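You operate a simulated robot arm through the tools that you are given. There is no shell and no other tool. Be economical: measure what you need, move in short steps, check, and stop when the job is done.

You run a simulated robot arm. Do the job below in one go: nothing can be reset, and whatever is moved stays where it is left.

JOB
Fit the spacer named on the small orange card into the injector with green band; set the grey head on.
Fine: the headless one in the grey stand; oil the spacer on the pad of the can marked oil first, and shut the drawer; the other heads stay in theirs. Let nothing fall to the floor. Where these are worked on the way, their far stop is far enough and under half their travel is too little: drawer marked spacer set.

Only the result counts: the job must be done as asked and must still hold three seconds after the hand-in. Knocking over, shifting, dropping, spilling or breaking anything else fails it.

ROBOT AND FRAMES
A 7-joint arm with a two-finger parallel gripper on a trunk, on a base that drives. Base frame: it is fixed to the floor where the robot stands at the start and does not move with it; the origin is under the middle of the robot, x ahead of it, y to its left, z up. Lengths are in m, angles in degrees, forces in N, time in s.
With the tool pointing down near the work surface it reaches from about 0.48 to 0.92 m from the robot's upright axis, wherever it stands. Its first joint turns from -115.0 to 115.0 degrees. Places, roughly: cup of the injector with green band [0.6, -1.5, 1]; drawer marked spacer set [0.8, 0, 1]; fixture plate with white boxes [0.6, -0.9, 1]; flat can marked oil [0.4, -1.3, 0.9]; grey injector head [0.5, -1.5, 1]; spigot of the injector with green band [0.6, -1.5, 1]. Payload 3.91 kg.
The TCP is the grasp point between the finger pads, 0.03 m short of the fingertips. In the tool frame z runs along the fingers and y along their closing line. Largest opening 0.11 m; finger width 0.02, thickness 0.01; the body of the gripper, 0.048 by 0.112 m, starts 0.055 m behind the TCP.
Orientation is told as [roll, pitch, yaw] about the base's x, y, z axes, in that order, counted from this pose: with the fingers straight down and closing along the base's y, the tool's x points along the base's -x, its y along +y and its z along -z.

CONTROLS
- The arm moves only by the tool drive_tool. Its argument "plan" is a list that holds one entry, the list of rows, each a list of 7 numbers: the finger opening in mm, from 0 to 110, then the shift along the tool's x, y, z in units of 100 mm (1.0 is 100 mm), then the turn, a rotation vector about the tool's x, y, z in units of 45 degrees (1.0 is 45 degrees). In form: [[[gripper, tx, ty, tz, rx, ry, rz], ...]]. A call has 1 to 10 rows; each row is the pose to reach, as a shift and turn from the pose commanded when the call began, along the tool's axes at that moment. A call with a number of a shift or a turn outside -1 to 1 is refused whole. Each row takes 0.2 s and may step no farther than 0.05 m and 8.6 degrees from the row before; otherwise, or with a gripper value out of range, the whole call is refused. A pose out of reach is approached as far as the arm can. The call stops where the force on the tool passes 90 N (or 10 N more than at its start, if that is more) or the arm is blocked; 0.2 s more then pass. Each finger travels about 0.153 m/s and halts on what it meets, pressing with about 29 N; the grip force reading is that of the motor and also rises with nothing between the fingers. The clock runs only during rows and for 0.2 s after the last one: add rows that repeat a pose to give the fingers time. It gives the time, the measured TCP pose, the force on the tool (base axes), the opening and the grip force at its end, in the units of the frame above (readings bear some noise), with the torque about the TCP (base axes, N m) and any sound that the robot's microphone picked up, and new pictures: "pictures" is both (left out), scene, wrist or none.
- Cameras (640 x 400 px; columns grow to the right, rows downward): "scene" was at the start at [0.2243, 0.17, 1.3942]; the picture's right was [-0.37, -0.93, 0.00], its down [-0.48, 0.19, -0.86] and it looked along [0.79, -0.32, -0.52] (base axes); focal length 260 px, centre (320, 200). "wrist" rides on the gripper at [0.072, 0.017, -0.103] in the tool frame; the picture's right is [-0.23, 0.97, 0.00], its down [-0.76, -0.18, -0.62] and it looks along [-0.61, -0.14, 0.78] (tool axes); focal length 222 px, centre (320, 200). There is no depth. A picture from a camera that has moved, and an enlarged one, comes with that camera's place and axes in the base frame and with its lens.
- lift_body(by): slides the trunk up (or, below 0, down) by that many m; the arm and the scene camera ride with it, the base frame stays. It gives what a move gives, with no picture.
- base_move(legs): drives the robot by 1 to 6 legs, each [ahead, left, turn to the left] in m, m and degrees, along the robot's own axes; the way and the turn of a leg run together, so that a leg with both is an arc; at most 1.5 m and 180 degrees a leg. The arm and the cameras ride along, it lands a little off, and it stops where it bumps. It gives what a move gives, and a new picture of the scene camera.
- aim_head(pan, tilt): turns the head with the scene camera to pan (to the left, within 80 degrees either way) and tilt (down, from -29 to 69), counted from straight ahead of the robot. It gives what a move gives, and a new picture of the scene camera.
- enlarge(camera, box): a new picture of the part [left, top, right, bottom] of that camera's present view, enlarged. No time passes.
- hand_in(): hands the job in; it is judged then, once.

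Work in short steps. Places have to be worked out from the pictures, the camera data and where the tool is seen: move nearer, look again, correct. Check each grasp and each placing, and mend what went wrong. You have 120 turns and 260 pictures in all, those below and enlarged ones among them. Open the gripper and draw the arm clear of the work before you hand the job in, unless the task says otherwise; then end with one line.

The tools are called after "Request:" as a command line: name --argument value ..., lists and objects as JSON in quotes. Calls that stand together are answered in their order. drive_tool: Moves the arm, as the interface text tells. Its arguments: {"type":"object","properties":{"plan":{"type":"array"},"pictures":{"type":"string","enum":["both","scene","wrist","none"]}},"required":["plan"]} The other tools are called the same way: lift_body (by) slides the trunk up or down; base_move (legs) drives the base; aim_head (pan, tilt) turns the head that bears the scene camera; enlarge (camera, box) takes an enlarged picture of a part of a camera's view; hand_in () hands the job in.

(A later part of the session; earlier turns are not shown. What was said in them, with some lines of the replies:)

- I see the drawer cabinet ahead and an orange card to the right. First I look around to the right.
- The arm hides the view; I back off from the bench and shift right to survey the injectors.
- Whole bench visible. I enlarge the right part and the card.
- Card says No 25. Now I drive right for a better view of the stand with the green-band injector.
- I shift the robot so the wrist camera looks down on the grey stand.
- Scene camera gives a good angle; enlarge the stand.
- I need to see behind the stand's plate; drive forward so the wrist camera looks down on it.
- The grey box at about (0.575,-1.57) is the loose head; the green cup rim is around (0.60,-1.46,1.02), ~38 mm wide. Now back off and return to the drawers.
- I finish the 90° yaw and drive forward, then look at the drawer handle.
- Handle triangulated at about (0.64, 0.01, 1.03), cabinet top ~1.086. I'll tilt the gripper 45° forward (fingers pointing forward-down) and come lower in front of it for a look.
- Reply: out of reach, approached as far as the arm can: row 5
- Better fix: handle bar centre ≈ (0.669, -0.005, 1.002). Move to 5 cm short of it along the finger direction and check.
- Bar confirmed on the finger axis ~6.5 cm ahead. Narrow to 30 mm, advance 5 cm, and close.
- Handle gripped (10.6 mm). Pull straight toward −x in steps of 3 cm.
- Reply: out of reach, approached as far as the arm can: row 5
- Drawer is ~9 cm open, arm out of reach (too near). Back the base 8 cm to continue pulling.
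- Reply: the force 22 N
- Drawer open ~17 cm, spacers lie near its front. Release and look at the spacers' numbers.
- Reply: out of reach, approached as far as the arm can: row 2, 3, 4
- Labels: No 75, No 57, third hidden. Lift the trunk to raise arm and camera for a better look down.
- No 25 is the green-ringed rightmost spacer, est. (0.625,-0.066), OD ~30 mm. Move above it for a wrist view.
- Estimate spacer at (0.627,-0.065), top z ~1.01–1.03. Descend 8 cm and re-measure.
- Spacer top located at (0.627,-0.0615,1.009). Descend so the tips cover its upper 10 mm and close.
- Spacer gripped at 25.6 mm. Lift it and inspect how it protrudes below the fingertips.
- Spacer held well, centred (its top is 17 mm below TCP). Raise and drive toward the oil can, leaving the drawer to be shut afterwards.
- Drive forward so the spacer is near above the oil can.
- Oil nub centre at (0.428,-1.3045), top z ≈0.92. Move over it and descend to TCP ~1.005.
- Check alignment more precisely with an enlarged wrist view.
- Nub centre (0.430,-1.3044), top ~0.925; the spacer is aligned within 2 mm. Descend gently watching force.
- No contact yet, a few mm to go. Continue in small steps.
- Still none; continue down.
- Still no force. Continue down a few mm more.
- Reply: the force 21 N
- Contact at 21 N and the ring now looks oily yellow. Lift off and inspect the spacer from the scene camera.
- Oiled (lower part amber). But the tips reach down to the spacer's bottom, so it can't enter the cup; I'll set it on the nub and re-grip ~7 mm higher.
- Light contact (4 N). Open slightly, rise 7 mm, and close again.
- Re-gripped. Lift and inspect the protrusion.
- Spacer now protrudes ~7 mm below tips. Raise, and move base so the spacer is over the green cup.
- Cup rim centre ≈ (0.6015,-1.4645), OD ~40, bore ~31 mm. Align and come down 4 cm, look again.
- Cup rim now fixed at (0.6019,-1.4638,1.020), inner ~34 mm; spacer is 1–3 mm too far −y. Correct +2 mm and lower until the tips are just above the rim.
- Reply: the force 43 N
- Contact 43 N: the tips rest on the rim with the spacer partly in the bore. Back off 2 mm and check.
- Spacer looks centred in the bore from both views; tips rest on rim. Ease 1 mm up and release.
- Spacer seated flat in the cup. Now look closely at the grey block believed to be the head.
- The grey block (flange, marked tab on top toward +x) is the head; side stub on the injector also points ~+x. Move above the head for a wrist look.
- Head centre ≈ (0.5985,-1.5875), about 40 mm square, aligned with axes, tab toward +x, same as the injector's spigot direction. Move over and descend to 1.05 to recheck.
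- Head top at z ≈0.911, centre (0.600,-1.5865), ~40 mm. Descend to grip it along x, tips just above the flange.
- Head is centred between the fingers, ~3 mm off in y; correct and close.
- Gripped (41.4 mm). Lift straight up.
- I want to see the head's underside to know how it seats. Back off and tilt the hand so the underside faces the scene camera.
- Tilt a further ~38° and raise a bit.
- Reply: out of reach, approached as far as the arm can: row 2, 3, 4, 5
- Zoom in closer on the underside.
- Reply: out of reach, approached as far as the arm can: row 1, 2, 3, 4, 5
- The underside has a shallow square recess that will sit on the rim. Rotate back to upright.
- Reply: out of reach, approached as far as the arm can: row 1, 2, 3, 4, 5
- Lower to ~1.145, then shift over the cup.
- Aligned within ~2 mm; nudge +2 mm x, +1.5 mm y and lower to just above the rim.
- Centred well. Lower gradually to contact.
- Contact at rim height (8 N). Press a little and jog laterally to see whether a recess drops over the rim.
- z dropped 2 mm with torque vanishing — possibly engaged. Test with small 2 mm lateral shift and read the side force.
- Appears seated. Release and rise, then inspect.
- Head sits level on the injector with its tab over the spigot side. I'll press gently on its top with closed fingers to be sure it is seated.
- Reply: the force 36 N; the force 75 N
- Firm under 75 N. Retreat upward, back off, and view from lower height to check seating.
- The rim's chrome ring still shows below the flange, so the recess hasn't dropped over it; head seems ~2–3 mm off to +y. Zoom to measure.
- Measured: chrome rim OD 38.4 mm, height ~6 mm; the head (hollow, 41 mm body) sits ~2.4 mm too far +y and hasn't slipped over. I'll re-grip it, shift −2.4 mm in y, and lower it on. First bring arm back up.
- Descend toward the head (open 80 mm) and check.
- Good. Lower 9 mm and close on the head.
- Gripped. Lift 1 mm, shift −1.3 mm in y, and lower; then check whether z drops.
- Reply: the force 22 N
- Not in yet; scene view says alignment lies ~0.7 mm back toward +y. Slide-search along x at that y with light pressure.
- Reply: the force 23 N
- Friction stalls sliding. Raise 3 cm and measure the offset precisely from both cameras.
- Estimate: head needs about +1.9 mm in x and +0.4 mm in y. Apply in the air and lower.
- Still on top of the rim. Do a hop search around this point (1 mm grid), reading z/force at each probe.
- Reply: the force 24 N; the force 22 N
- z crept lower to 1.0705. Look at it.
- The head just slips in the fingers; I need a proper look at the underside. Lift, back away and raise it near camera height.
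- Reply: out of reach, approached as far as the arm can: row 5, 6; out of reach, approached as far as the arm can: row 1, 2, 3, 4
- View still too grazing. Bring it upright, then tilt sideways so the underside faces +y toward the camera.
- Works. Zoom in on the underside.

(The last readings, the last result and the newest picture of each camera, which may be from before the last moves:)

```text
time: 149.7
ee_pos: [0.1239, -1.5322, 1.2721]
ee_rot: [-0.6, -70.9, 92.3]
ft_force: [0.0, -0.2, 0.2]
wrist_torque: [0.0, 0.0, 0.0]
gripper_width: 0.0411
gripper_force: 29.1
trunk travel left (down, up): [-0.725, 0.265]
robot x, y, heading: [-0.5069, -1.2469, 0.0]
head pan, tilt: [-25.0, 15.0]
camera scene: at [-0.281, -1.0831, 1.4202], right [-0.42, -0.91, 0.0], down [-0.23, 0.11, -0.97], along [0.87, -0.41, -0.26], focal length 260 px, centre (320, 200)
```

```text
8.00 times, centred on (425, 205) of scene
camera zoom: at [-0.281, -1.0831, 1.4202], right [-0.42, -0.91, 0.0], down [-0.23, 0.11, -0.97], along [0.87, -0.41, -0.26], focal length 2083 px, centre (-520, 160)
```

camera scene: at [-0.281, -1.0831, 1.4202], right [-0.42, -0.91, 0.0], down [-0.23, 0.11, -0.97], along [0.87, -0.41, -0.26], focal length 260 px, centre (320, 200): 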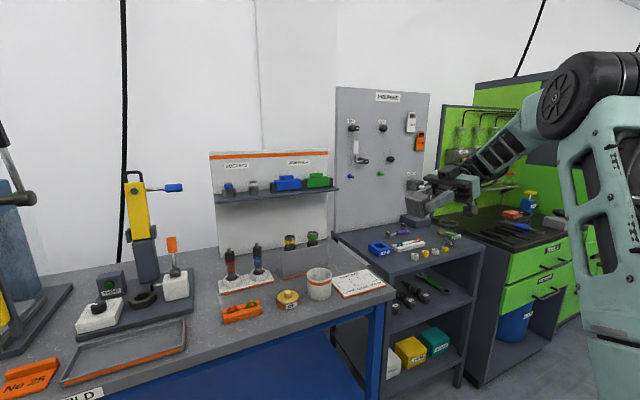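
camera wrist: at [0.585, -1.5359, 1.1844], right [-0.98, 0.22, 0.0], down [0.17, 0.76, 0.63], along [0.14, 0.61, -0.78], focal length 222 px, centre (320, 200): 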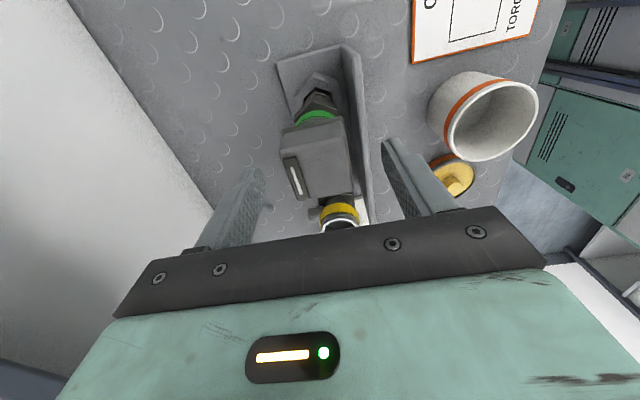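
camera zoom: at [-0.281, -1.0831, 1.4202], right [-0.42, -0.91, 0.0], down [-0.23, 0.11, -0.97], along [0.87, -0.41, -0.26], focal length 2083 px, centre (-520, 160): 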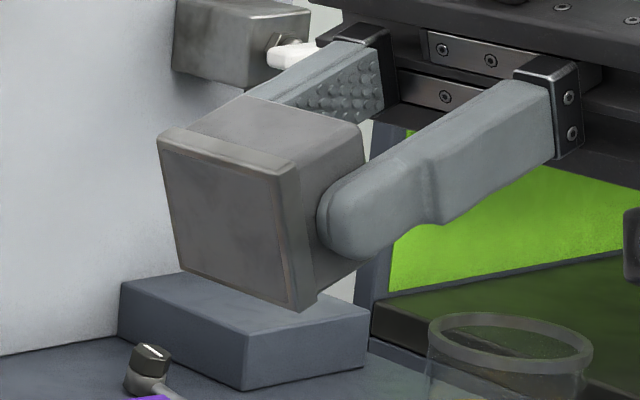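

The underside is solid, so this block may not be meant to slip over anything. Recheck the bench for any other grey "head" candidates.

Request:
enlarge --camera "scene" --box '[200, 200, 400, 330]'

Request:
enlarge --camera "scene" --box '[330, 80, 520, 300]'

Request:
enlarge --camera "scene" --box '[200, 140, 350, 240]'

```text
3.08 times, centred on (300, 265) of scene
camera zoom: at [-0.281, -1.0831, 1.4202], right [-0.42, -0.91, 0.0], down [-0.23, 0.11, -0.97], along [0.87, -0.41, -0.26], focal length 801 px, centre (382, 0)
```

zoom: 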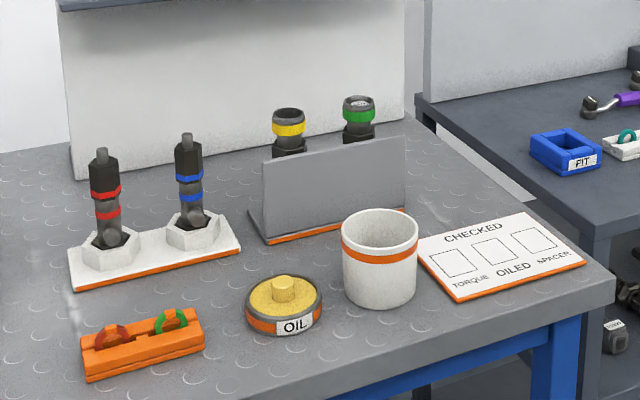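

```text
1.82 times, centred on (425, 190) of scene
camera zoom: at [-0.281, -1.0831, 1.4202], right [-0.42, -0.91, 0.0], down [-0.23, 0.11, -0.97], along [0.87, -0.41, -0.26], focal length 473 px, centre (129, 218)
```

zoom: 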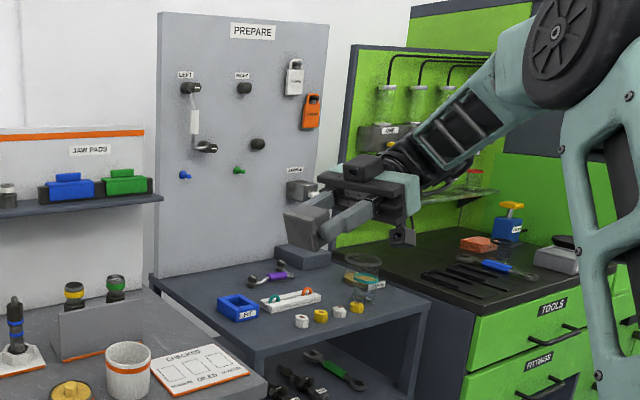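

```text
4.00 times, centred on (275, 190) of scene
camera zoom: at [-0.281, -1.0831, 1.4202], right [-0.42, -0.91, 0.0], down [-0.23, 0.11, -0.97], along [0.87, -0.41, -0.26], focal length 1041 px, centre (500, 240)
```

zoom: 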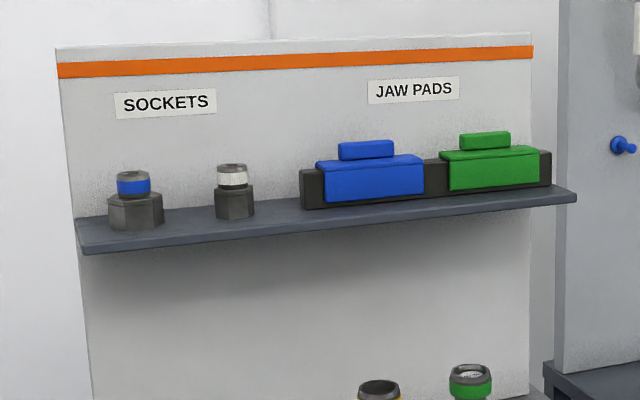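

No other grey head exists on the bench: this block is it, and with its flat base it simply rests on the rim. Rotate upright again.

Request:
drive_tool --plan '[[[20, 0, 0, 0, 0, 0.16, 0], [20, 0, 0, 0, 0, 0.32, 0], [20, 0, 0, 0, 0, 0.48, 0], [20, 0, 0, 0, 0, 0.64, 0], [20, 0, 0, 0, 0, 0.8, 0], [20, 0, 0, 0, 0, 0.96, 0]]]' --pictures "none"

Request:
drive_tool --plan '[[[20, 0, 0, 0, 0, 0.16, 0], [20, 0, 0, 0, 0, 0.32, 0], [20, 0, 0, 0, 0, 0.48, 0], [20, 0, 0, 0, 0, 0.615, 0], [20, 0, 0, 0, 0, 0.615, 0]]]' --pictures "none"

Request:
drive_tool --plan '[[[20, 0, 0, 0, 0, 0, 0.03], [20, 0, 0, 0, 0, 0, 0.045], [20, 0, 0, 0, 0, 0, 0.045]]]' --pictures "none"

```text
time: 151.1
ee_pos: [0.1247, -1.534, 1.2704]
ee_rot: [-0.1, -27.5, 91.8]
ft_force: [-0.4, 0.8, -0.8]
wrist_torque: [0.03, 0.0, 0.01]
gripper_width: 0.0412
gripper_force: 29.3
trunk travel left (down, up): [-0.725, 0.265]
robot x, y, heading: [-0.507, -1.2487, -0.1]
head pan, tilt: [-25.0, 15.0]
```

```text
time: 152.3
ee_pos: [0.1239, -1.533, 1.2719]
ee_rot: [-0.2, 0.2, 91.8]
ft_force: [-0.2, -0.8, -0.8]
wrist_torque: [0.05, 0.0, 0.02]
gripper_width: 0.0413
gripper_force: 29.0
trunk travel left (down, up): [-0.725, 0.265]
robot x, y, heading: [-0.5082, -1.2457, -0.3]
head pan, tilt: [-25.0, 15.0]
```

```text
time: 153.1
ee_pos: [0.1252, -1.5329, 1.272]
ee_rot: [-0.3, 0.1, 89.9]
ft_force: [0.0, 0.2, -1.5]
wrist_torque: [-0.02, 0.01, -0.02]
gripper_width: 0.0414
gripper_force: 29.1
trunk travel left (down, up): [-0.725, 0.265]
robot x, y, heading: [-0.5091, -1.2444, -0.0]
head pan, tilt: [-25.0, 15.0]
```

Request:
drive_tool --plan '[[[20, 0, 0, 0.4, 0, 0, 0], [20, 0, 0, 0.8, 0, 0, 0], [20, 0, 0, 1.0, 0, 0, 0]]]' --pictures "none"

Request:
base_move --legs '[[0, 0.07, 0], [0.475, 0, 0]]'

Request:
drive_tool --plan '[[[20, 0, 0, 0, 0, 0, 0]]]' --pictures "none"

Request:
enlarge --camera "wrist" --box '[260, 70, 380, 170]'

Request:
enlarge --camera "scene" --box '[340, 210, 420, 320]'

```text
time: 153.9
ee_pos: [0.1254, -1.5341, 1.1699]
ee_rot: [0.0, 0.1, 89.9]
ft_force: [0.4, 0.0, -1.2]
wrist_torque: [0.01, -0.03, 0.04]
gripper_width: 0.0412
gripper_force: 29.1
trunk travel left (down, up): [-0.725, 0.265]
robot x, y, heading: [-0.5063, -1.2471, -0.5]
head pan, tilt: [-25.0, 15.0]
```

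```text
time: 157.4
ee_pos: [0.6019, -1.4692, 1.1702]
ee_rot: [-0.2, 0.1, 89.4]
ft_force: [-0.3, -0.5, -0.8]
wrist_torque: [0.0, 0.02, -0.02]
gripper_width: 0.0409
gripper_force: 29.1
trunk travel left (down, up): [-0.725, 0.265]
robot x, y, heading: [-0.0297, -1.1803, -0.8]
head pan, tilt: [-25.0, 15.0]
camera scene: at [0.1979, -1.0176, 1.4202], right [-0.43, -0.9, 0.0], down [-0.23, 0.11, -0.97], along [0.87, -0.42, -0.26], focal length 260 px, centre (320, 200)
```

scene: 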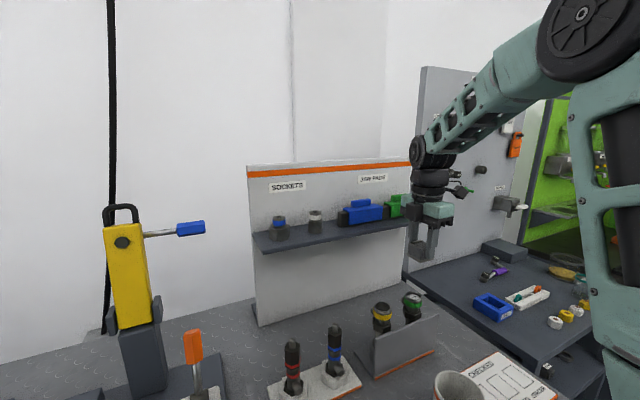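

```text
time: 157.8
ee_pos: [0.6012, -1.471, 1.1705]
ee_rot: [-0.1, 0.1, 89.4]
ft_force: [-0.1, 0.4, -2.1]
wrist_torque: [-0.02, -0.01, -0.02]
gripper_width: 0.0413
gripper_force: 29.6
trunk travel left (down, up): [-0.725, 0.265]
robot x, y, heading: [-0.0309, -1.179, -0.7]
head pan, tilt: [-25.0, 15.0]
```

```text
4.00 times, centred on (320, 120) of wrist
camera zoom: at [0.5838, -1.5438, 1.2729], right [-0.97, 0.24, 0.0], down [0.18, 0.76, 0.62], along [0.15, 0.6, -0.78], focal length 888 px, centre (320, 520)
```

zoom: 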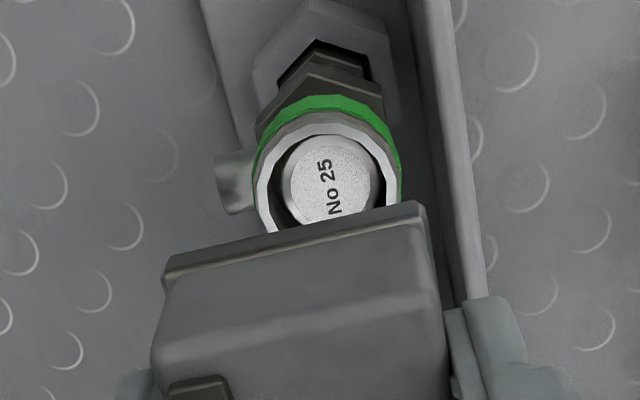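

```text
3.64 times, centred on (380, 265) of scene
camera zoom: at [0.1979, -1.0176, 1.4202], right [-0.43, -0.9, 0.0], down [-0.23, 0.11, -0.97], along [0.87, -0.42, -0.26], focal length 947 px, centre (102, -36)
```

zoom: 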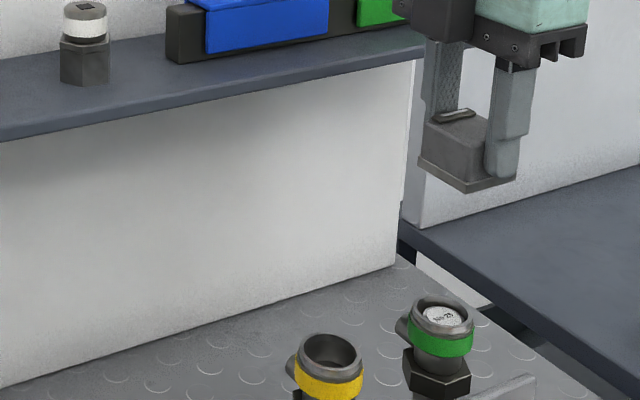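

Needs about +7 mm in y, x is aligned. Shift and lower to 1.09, verify.

Request:
drive_tool --plan '[[[20, -0.07, 0, 0.2, 0, 0, 0], [20, -0.07, 0, 0.5, 0, 0, 0], [20, -0.07, 0, 0.8, 0, 0, 0], [20, -0.07, 0, 0.8, 0, 0, 0]]]' --pictures "none"

Request:
enlarge --camera "scene" --box '[380, 260, 440, 330]'

Request:
enlarge --camera "wrist" --box '[260, 70, 380, 170]'

```text
time: 158.8
ee_pos: [0.6031, -1.4629, 1.0905]
ee_rot: [-0.2, 0.2, 89.5]
ft_force: [-0.6, -0.7, -1.3]
wrist_torque: [0.0, 0.01, 0.03]
gripper_width: 0.0413
gripper_force: 29.1
trunk travel left (down, up): [-0.725, 0.265]
robot x, y, heading: [-0.0253, -1.1771, -0.4]
head pan, tilt: [-25.0, 15.0]
```

```text
5.71 times, centred on (410, 295) of scene
camera zoom: at [0.1979, -1.0175, 1.4202], right [-0.43, -0.9, 0.0], down [-0.23, 0.11, -0.97], along [0.87, -0.42, -0.26], focal length 1488 px, centre (-194, -343)
```

zoom: 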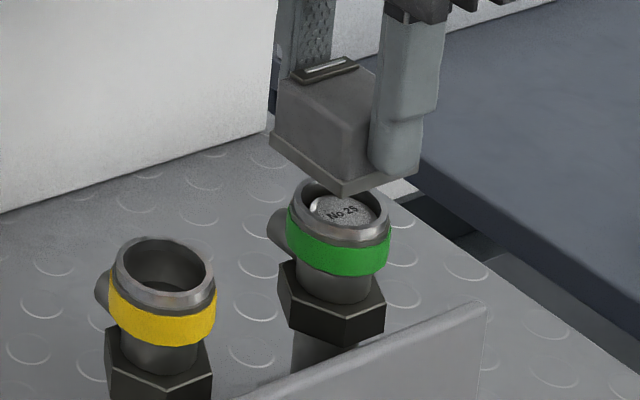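

```text
4.00 times, centred on (320, 120) of wrist
camera zoom: at [0.586, -1.5366, 1.1925], right [-0.97, 0.24, 0.0], down [0.18, 0.76, 0.62], along [0.15, 0.6, -0.78], focal length 888 px, centre (320, 520)
```

zoom: 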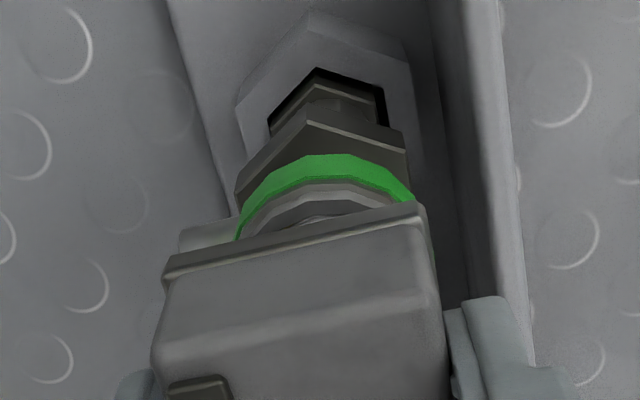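

Aligned laterally. Lower to contact.

Request:
drive_tool --plan '[[[20, 0, 0, 0.1, 0, 0, 0], [20, 0, 0, 0.17, 0, 0, 0], [20, 0, 0, 0.19, 0, 0, 0], [20, 0, 0, 0.2, 0, 0, 0]]]' --pictures "none"

```text
time: 159.8
ee_pos: [0.6018, -1.4638, 1.0721]
ee_rot: [-0.2, 0.0, 89.4]
ft_force: [-0.4, 0.9, 2.5]
wrist_torque: [0.1, 0.01, -0.01]
gripper_width: 0.0407
gripper_force: 28.6
trunk travel left (down, up): [-0.725, 0.265]
robot x, y, heading: [-0.0254, -1.1803, -0.5]
head pan, tilt: [-25.0, 15.0]
```

Light contact. Release and rise, then inspect.

Request:
drive_tool --plan '[[[20, 0, 0, 0.005, 0, 0, 0], [50, 0, 0, 0.005, 0, 0, 0], [75, 0, 0, 0.005, 0, 0, 0], [75, 0, 0, -0.3, 0, 0, 0], [75, 0, 0, -0.7, 0, 0, 0], [75, 0, 0, -1.0, 0, 0, 0]]]' --pictures "none"

Request:
enlarge --camera "scene" --box '[380, 260, 440, 330]'

Request:
enlarge --camera "wrist" --box '[260, 70, 380, 170]'

```text
time: 161.2
ee_pos: [0.6, -1.4636, 1.1719]
ee_rot: [-0.1, 0.0, 89.5]
ft_force: [0.0, -1.1, -0.3]
wrist_torque: [0.04, 0.01, -0.02]
gripper_width: 0.0752
gripper_force: 0.0
trunk travel left (down, up): [-0.725, 0.265]
robot x, y, heading: [-0.0303, -1.1751, -0.6]
head pan, tilt: [-25.0, 15.0]
```

```text
5.71 times, centred on (410, 295) of scene
camera zoom: at [0.1981, -1.0177, 1.4201], right [-0.43, -0.9, 0.0], down [-0.23, 0.11, -0.97], along [0.87, -0.42, -0.26], focal length 1488 px, centre (-194, -343)
```

zoom: 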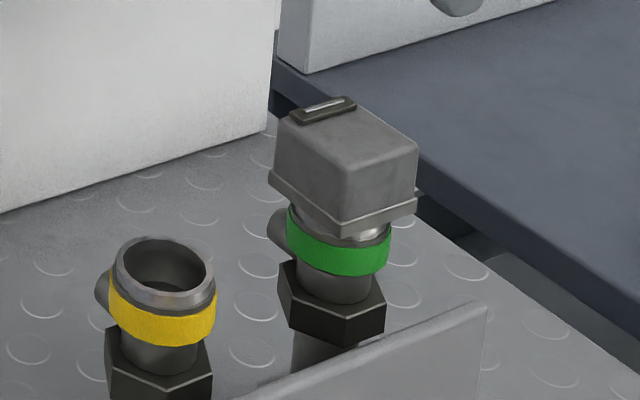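

```text
4.00 times, centred on (320, 120) of wrist
camera zoom: at [0.5825, -1.5363, 1.2742], right [-0.97, 0.24, 0.0], down [0.18, 0.76, 0.62], along [0.15, 0.6, -0.78], focal length 888 px, centre (320, 520)
```

zoom: 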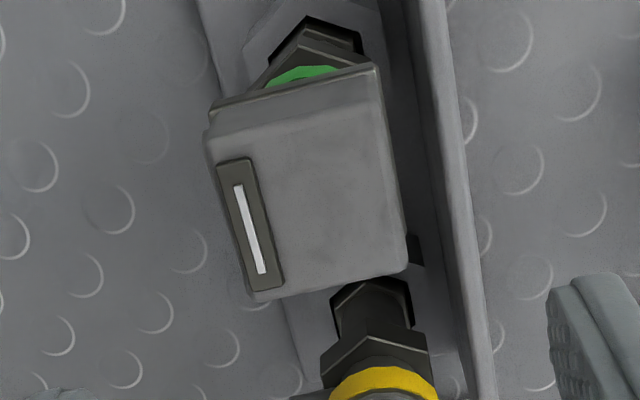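

Head is set, centred, tab toward the spigot. Now back off and return to shut the drawer; rotate the hand to yaw 0 on the way.

Request:
base_move --legs '[[-0.48, 0, 0.6], [0, 1.26, 0]]'

Request:
drive_tool --plan '[[[40, -0.2, 0, 0, 0, 0, 0.17], [0, -0.4, 0, 0, 0, 0, 0.34], [0, -0.6, 0, 0, 0, 0, 0.51], [0, -0.8, 0, 0, 0, 0, 0.68], [0, -1.0, 0, 0, 0, 0, 0.85], [0, -1.0, 0, 0, 0, 0, 1.0]]]' --pictures "none"

Request:
drive_tool --plan '[[[0, 0, 0, 0, 0, 0, 0.17], [0, 0, 0, 0, 0, 0, 0.34], [0, 0, 0, 0, 0, 0, 0.51], [0, 0, 0, 0, 0, 0, 0.68], [0, 0, 0, 0, 0, 0, 0.85], [0, 0, 0, 0, 0, 0, 0.99]]]' --pictures "none"

Request:
aim_head --pan -15 --tilt 32

```text
time: 170.0
ee_pos: [0.1328, -0.2108, 1.1712]
ee_rot: [-0.2, 0.0, 89.1]
ft_force: [0.4, 0.1, -0.2]
wrist_torque: [0.02, -0.01, 0.01]
gripper_width: 0.0752
gripper_force: 0.0
trunk travel left (down, up): [-0.725, 0.265]
robot x, y, heading: [-0.4955, 0.0737, -0.9]
head pan, tilt: [-25.0, 15.0]
camera scene: at [-0.2675, 0.2364, 1.4202], right [-0.44, -0.9, 0.0], down [-0.23, 0.11, -0.97], along [0.87, -0.42, -0.26], focal length 260 px, centre (320, 200)
```

scene: 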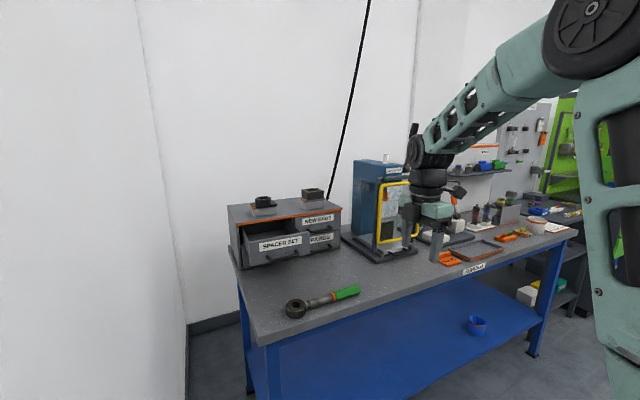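

```text
time: 171.4
ee_pos: [0.1339, -0.1111, 1.1725]
ee_rot: [-0.2, -0.1, 43.9]
ft_force: [0.1, 0.4, 0.0]
wrist_torque: [-0.04, 0.01, -0.02]
gripper_width: 0.0001
gripper_force: 29.3
trunk travel left (down, up): [-0.725, 0.265]
robot x, y, heading: [-0.4936, 0.077, -1.1]
head pan, tilt: [-25.0, 15.0]
```

```text
time: 172.8
ee_pos: [0.1342, -0.1115, 1.172]
ee_rot: [-0.1, -0.2, -0.5]
ft_force: [-0.2, -0.3, 0.3]
wrist_torque: [-0.01, 0.03, 0.0]
gripper_width: 0.0
gripper_force: 29.7
trunk travel left (down, up): [-0.725, 0.265]
robot x, y, heading: [-0.4949, 0.0755, -1.0]
head pan, tilt: [-25.0, 15.0]
```

```text
time: 173.6
ee_pos: [0.1336, -0.1115, 1.1719]
ee_rot: [-0.3, -0.2, -0.4]
ft_force: [0.2, -0.9, -0.8]
wrist_torque: [-0.04, 0.0, -0.03]
gripper_width: 0.0
gripper_force: 28.9
trunk travel left (down, up): [-0.725, 0.265]
robot x, y, heading: [-0.493, 0.0784, -1.1]
head pan, tilt: [-15.0, 32.0]
camera scene: at [-0.2654, 0.2526, 1.3929], right [-0.27, -0.96, 0.0], down [-0.51, 0.14, -0.85], along [0.82, -0.23, -0.53], focal length 260 px, centre (320, 200)
```

scene: 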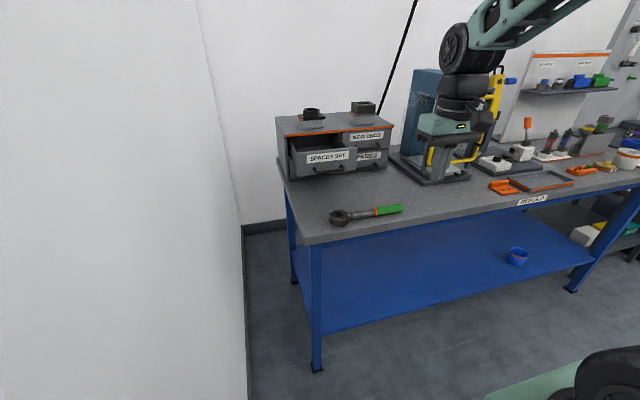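

Drawer still open. Lower closed fingers to handle height (TCP 1.01) and y≈0 before the bench, then drive forward to just short of the handle.

Request:
drive_tool --plan '[[[0, 0, 0.3, 0.3, 0, 0, 0], [0, 0, 0.6, 0.6, 0, 0, 0], [0, 0, 0.9, 0.9, 0, 0, 0], [0, 0, 1.0, 1.0, 0, 0, 0]]]' --pictures "none"

Request:
drive_tool --plan '[[[0, 0, 0.1, 0.3, 0, 0, 0], [0, 0, 0.1, 0.6, 0, 0, 0]]]' --pictures "none"

Request:
base_move --legs '[[0.31, 0, 1.0]]'

Request:
enlarge --camera "scene" --box '[240, 120, 480, 280]'

```text
time: 174.6
ee_pos: [0.1348, -0.0131, 1.0698]
ee_rot: [-0.1, -0.2, -0.4]
ft_force: [-0.3, 0.1, -0.1]
wrist_torque: [0.03, -0.02, 0.01]
gripper_width: 0.0
gripper_force: 29.0
trunk travel left (down, up): [-0.725, 0.265]
robot x, y, heading: [-0.4931, 0.0754, -0.8]
head pan, tilt: [-15.0, 32.0]
```

```text
time: 175.2
ee_pos: [0.1321, -0.0008, 1.009]
ee_rot: [-0.1, -0.2, -0.4]
ft_force: [0.2, -0.5, 0.8]
wrist_torque: [0.05, -0.01, 0.02]
gripper_width: 0.0
gripper_force: 28.4
trunk travel left (down, up): [-0.725, 0.265]
robot x, y, heading: [-0.4972, 0.076, -1.0]
head pan, tilt: [-15.0, 32.0]
```

```text
time: 177.3
ee_pos: [0.4491, 0.0064, 1.0098]
ee_rot: [0.0, -0.2, 0.3]
ft_force: [0.1, -0.2, 0.8]
wrist_torque: [0.02, 0.02, 0.0]
gripper_width: 0.0
gripper_force: 29.8
trunk travel left (down, up): [-0.725, 0.265]
robot x, y, heading: [-0.177, 0.0726, 0.1]
head pan, tilt: [-15.0, 32.0]
camera scene: at [0.0469, 0.2538, 1.3928], right [-0.26, -0.97, 0.0], down [-0.51, 0.14, -0.85], along [0.82, -0.22, -0.53], focal length 260 px, centre (320, 200)
```

scene: 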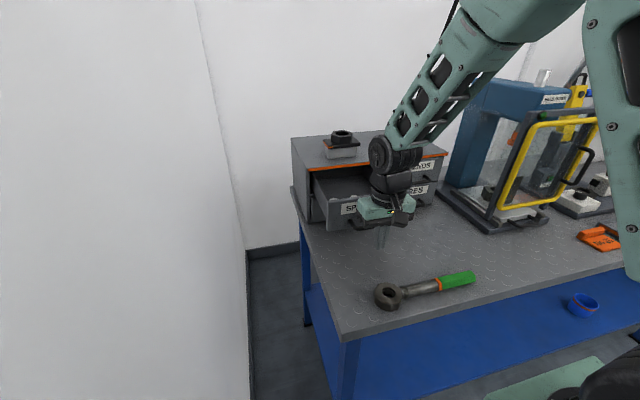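

```text
2.50 times, centred on (360, 200) of scene
camera zoom: at [0.0469, 0.2538, 1.3928], right [-0.26, -0.97, 0.0], down [-0.51, 0.14, -0.85], along [0.82, -0.22, -0.53], focal length 651 px, centre (220, 200)
```

zoom: 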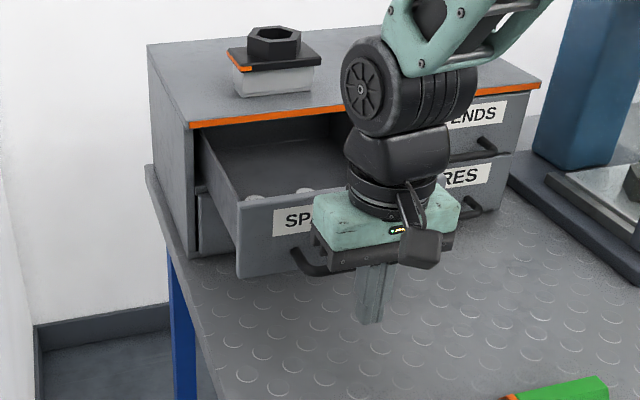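

Push forward (+x) on the handle.

Request:
drive_tool --plan '[[[0, -0.2, 0, 0, 0, 0, 0], [0, -0.4, 0, 0, 0, 0, 0], [0, -0.6, 0, 0, 0, 0, 0], [0, -0.8, 0, 0, 0, 0, 0], [0, -1.0, 0, 0, 0, 0, 0]]]' --pictures "scene"

```text
time: 178.5
ee_pos: [0.55, 0.0069, 1.0098]
ee_rot: [-0.1, -0.2, 0.4]
ft_force: [-0.5, 0.4, 1.0]
wrist_torque: [0.03, -0.03, -0.02]
gripper_width: 0.0
gripper_force: 29.1
trunk travel left (down, up): [-0.725, 0.265]
robot x, y, heading: [-0.1822, 0.076, -0.2]
head pan, tilt: [-15.0, 32.0]
camera scene: at [0.0467, 0.2538, 1.3929], right [-0.26, -0.97, 0.0], down [-0.51, 0.14, -0.85], along [0.82, -0.22, -0.53], focal length 260 px, centre (320, 200)
```

scene: 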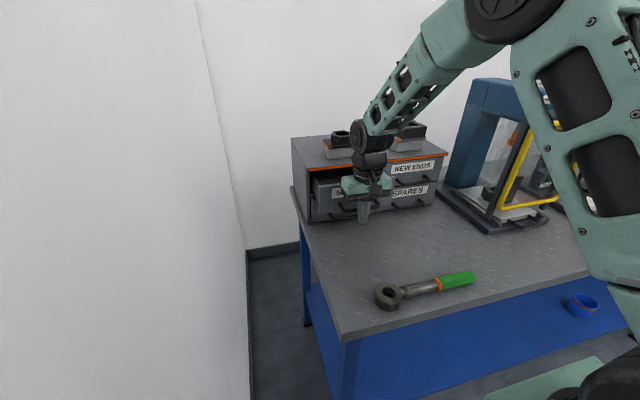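

The drawer is closing with low force. Continue the remaining ~10 cm in smaller steps.

Request:
drive_tool --plan '[[[0, -0.25, 0, 0, 0, 0, 0], [0, -0.5, 0, 0, 0, 0, 0], [0, -0.7, 0, 0, 0, 0, 0], [0, -0.85, 0, 0, 0, 0, 0], [0, -0.95, 0, 0, 0, 0, 0]]]' --pictures "none"

Request:
drive_tool --plan '[[[0, -0.05, 0, 0, 0, 0, 0], [0, -0.1, 0, 0, 0, 0, 0], [0, -0.14, 0, 0, 0, 0, 0]]]' --pictures "none"

Request:
enlarge --camera "scene" --box '[270, 110, 470, 240]'

```text
time: 179.7
ee_pos: [0.6444, 0.0073, 1.0094]
ee_rot: [0.0, 0.0, 0.4]
ft_force: [-7.3, 0.1, 2.4]
wrist_torque: [0.0, -0.03, -0.01]
gripper_width: 0.0002
gripper_force: 28.7
trunk travel left (down, up): [-0.725, 0.265]
robot x, y, heading: [-0.1781, 0.0742, -0.1]
head pan, tilt: [-15.0, 32.0]
```

```text
time: 180.4
ee_pos: [0.6434, 0.0077, 1.0075]
ee_rot: [-0.2, 2.0, 0.4]
ft_force: [-32.9, -1.5, 18.6]
wrist_torque: [0.02, -0.23, -0.05]
gripper_width: 0.0001
gripper_force: 29.0
trunk travel left (down, up): [-0.725, 0.265]
robot x, y, heading: [-0.1814, 0.0715, -0.0]
head pan, tilt: [-15.0, 32.0]
stopped in row 3: the force on the tool passed its limit (the readings are from after the stop); the commanded pose is now the measured one
```

```text
3.08 times, centred on (370, 175) of scene
camera zoom: at [0.043, 0.2536, 1.3934], right [-0.26, -0.97, 0.0], down [-0.51, 0.14, -0.85], along [0.82, -0.22, -0.53], focal length 801 px, centre (166, 277)
```

zoom: 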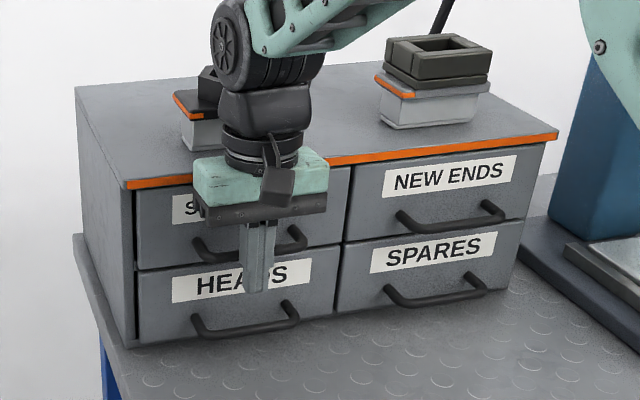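

Drawer appears fully shut against its stop. Retract and verify everything.

Request:
drive_tool --plan '[[[0, 0.3, 0, 0, 0, 0, 0], [0, 0.6, 0, -0.1, 0, 0, 0], [0, 0.9, 0, -0.3, 0, 0, 0], [60, 1.0, 0, -0.7, 0, 0, 0], [60, 1.0, 0, -1.0, 0, 0, 0]]]' --pictures "none"

Request:
base_move --legs '[[-0.35, 0, 0]]'

Request:
enlarge --camera "scene" --box '[250, 80, 430, 220]'

Request:
aim_head --pan -45 --tilt 20

```text
time: 181.7
ee_pos: [0.553, 0.005, 1.1088]
ee_rot: [-0.2, 1.6, 0.4]
ft_force: [1.0, 0.3, -0.2]
wrist_torque: [0.01, -0.01, 0.04]
gripper_width: 0.06
gripper_force: 0.2
trunk travel left (down, up): [-0.725, 0.265]
robot x, y, heading: [-0.1807, 0.0711, -0.1]
head pan, tilt: [-15.0, 32.0]
```

```text
time: 183.9
ee_pos: [0.2092, 0.0052, 1.1082]
ee_rot: [-0.3, 1.6, 0.3]
ft_force: [0.2, -0.2, -0.1]
wrist_torque: [-0.02, 0.01, 0.02]
gripper_width: 0.0599
gripper_force: 0.0
trunk travel left (down, up): [-0.725, 0.265]
robot x, y, heading: [-0.5243, 0.0735, 0.1]
head pan, tilt: [-15.0, 32.0]
camera scene: at [-0.2977, 0.2537, 1.3928], right [-0.26, -0.97, 0.0], down [-0.51, 0.14, -0.85], along [0.82, -0.22, -0.53], focal length 260 px, centre (320, 200)
```

scene: 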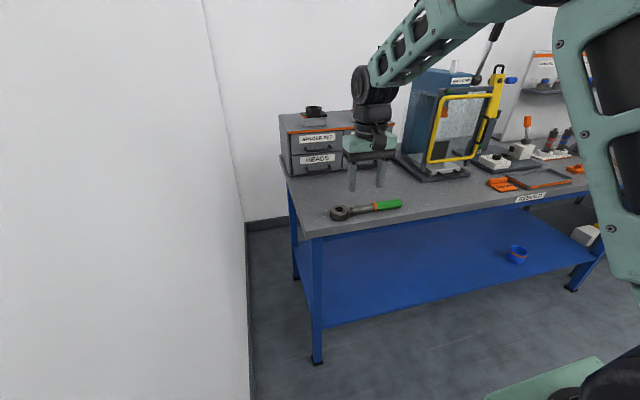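

```text
2.86 times, centred on (340, 150) of scene
camera zoom: at [-0.2977, 0.2537, 1.3928], right [-0.26, -0.97, 0.0], down [-0.51, 0.14, -0.85], along [0.82, -0.22, -0.53], focal length 744 px, centre (263, 343)
```

zoom: 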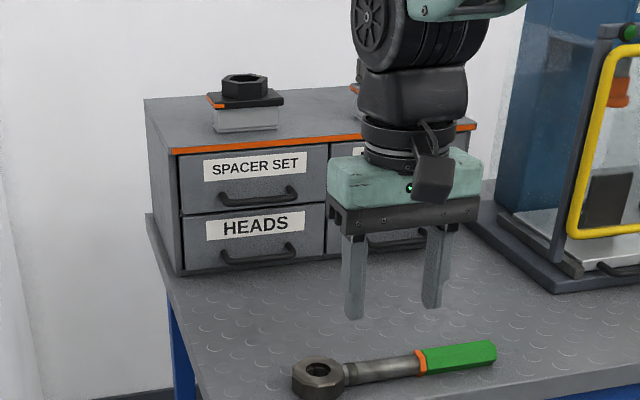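

```text
time: 184.8
ee_pos: [0.209, 0.0051, 1.1092]
ee_rot: [-0.3, 1.7, 0.5]
ft_force: [-0.6, -0.6, 0.0]
wrist_torque: [-0.02, 0.03, -0.01]
gripper_width: 0.0601
gripper_force: 0.1
trunk travel left (down, up): [-0.725, 0.265]
robot x, y, heading: [-0.5261, 0.0722, 0.2]
head pan, tilt: [-45.0, 20.0]
camera scene: at [-0.3184, 0.2111, 1.412], right [-0.71, -0.71, 0.0], down [-0.24, 0.24, -0.94], along [0.66, -0.66, -0.34], focal length 260 px, centre (320, 200)
```

scene: 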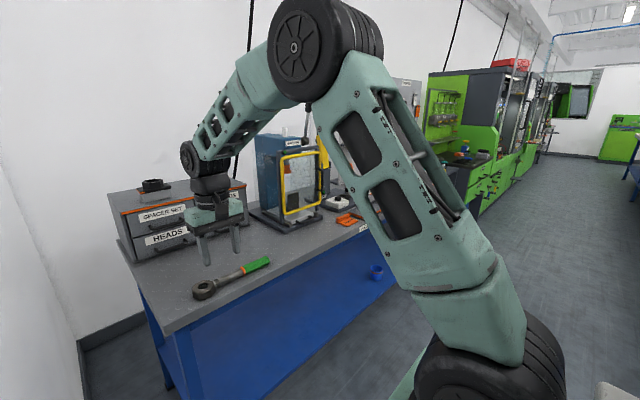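

The drawer is shut and nothing has been disturbed. The oiled No 25 spacer is in the green cup with the grey head resting on it, and the gripper is open and clear. Handing in.

Request:
hand_in

```text
The job is handed in.
```

I handed the job in. The No 25 spacer is oiled and in the green-band injector's cup, the grey head rests on its rim, and the spacer set drawer is shut. I'm not certain that head is the right part: it's a flat-based grey block that sits on the rim rather than locking on, and I found it about 0.1 m from the listed position. It was the only loose grey head I could find.
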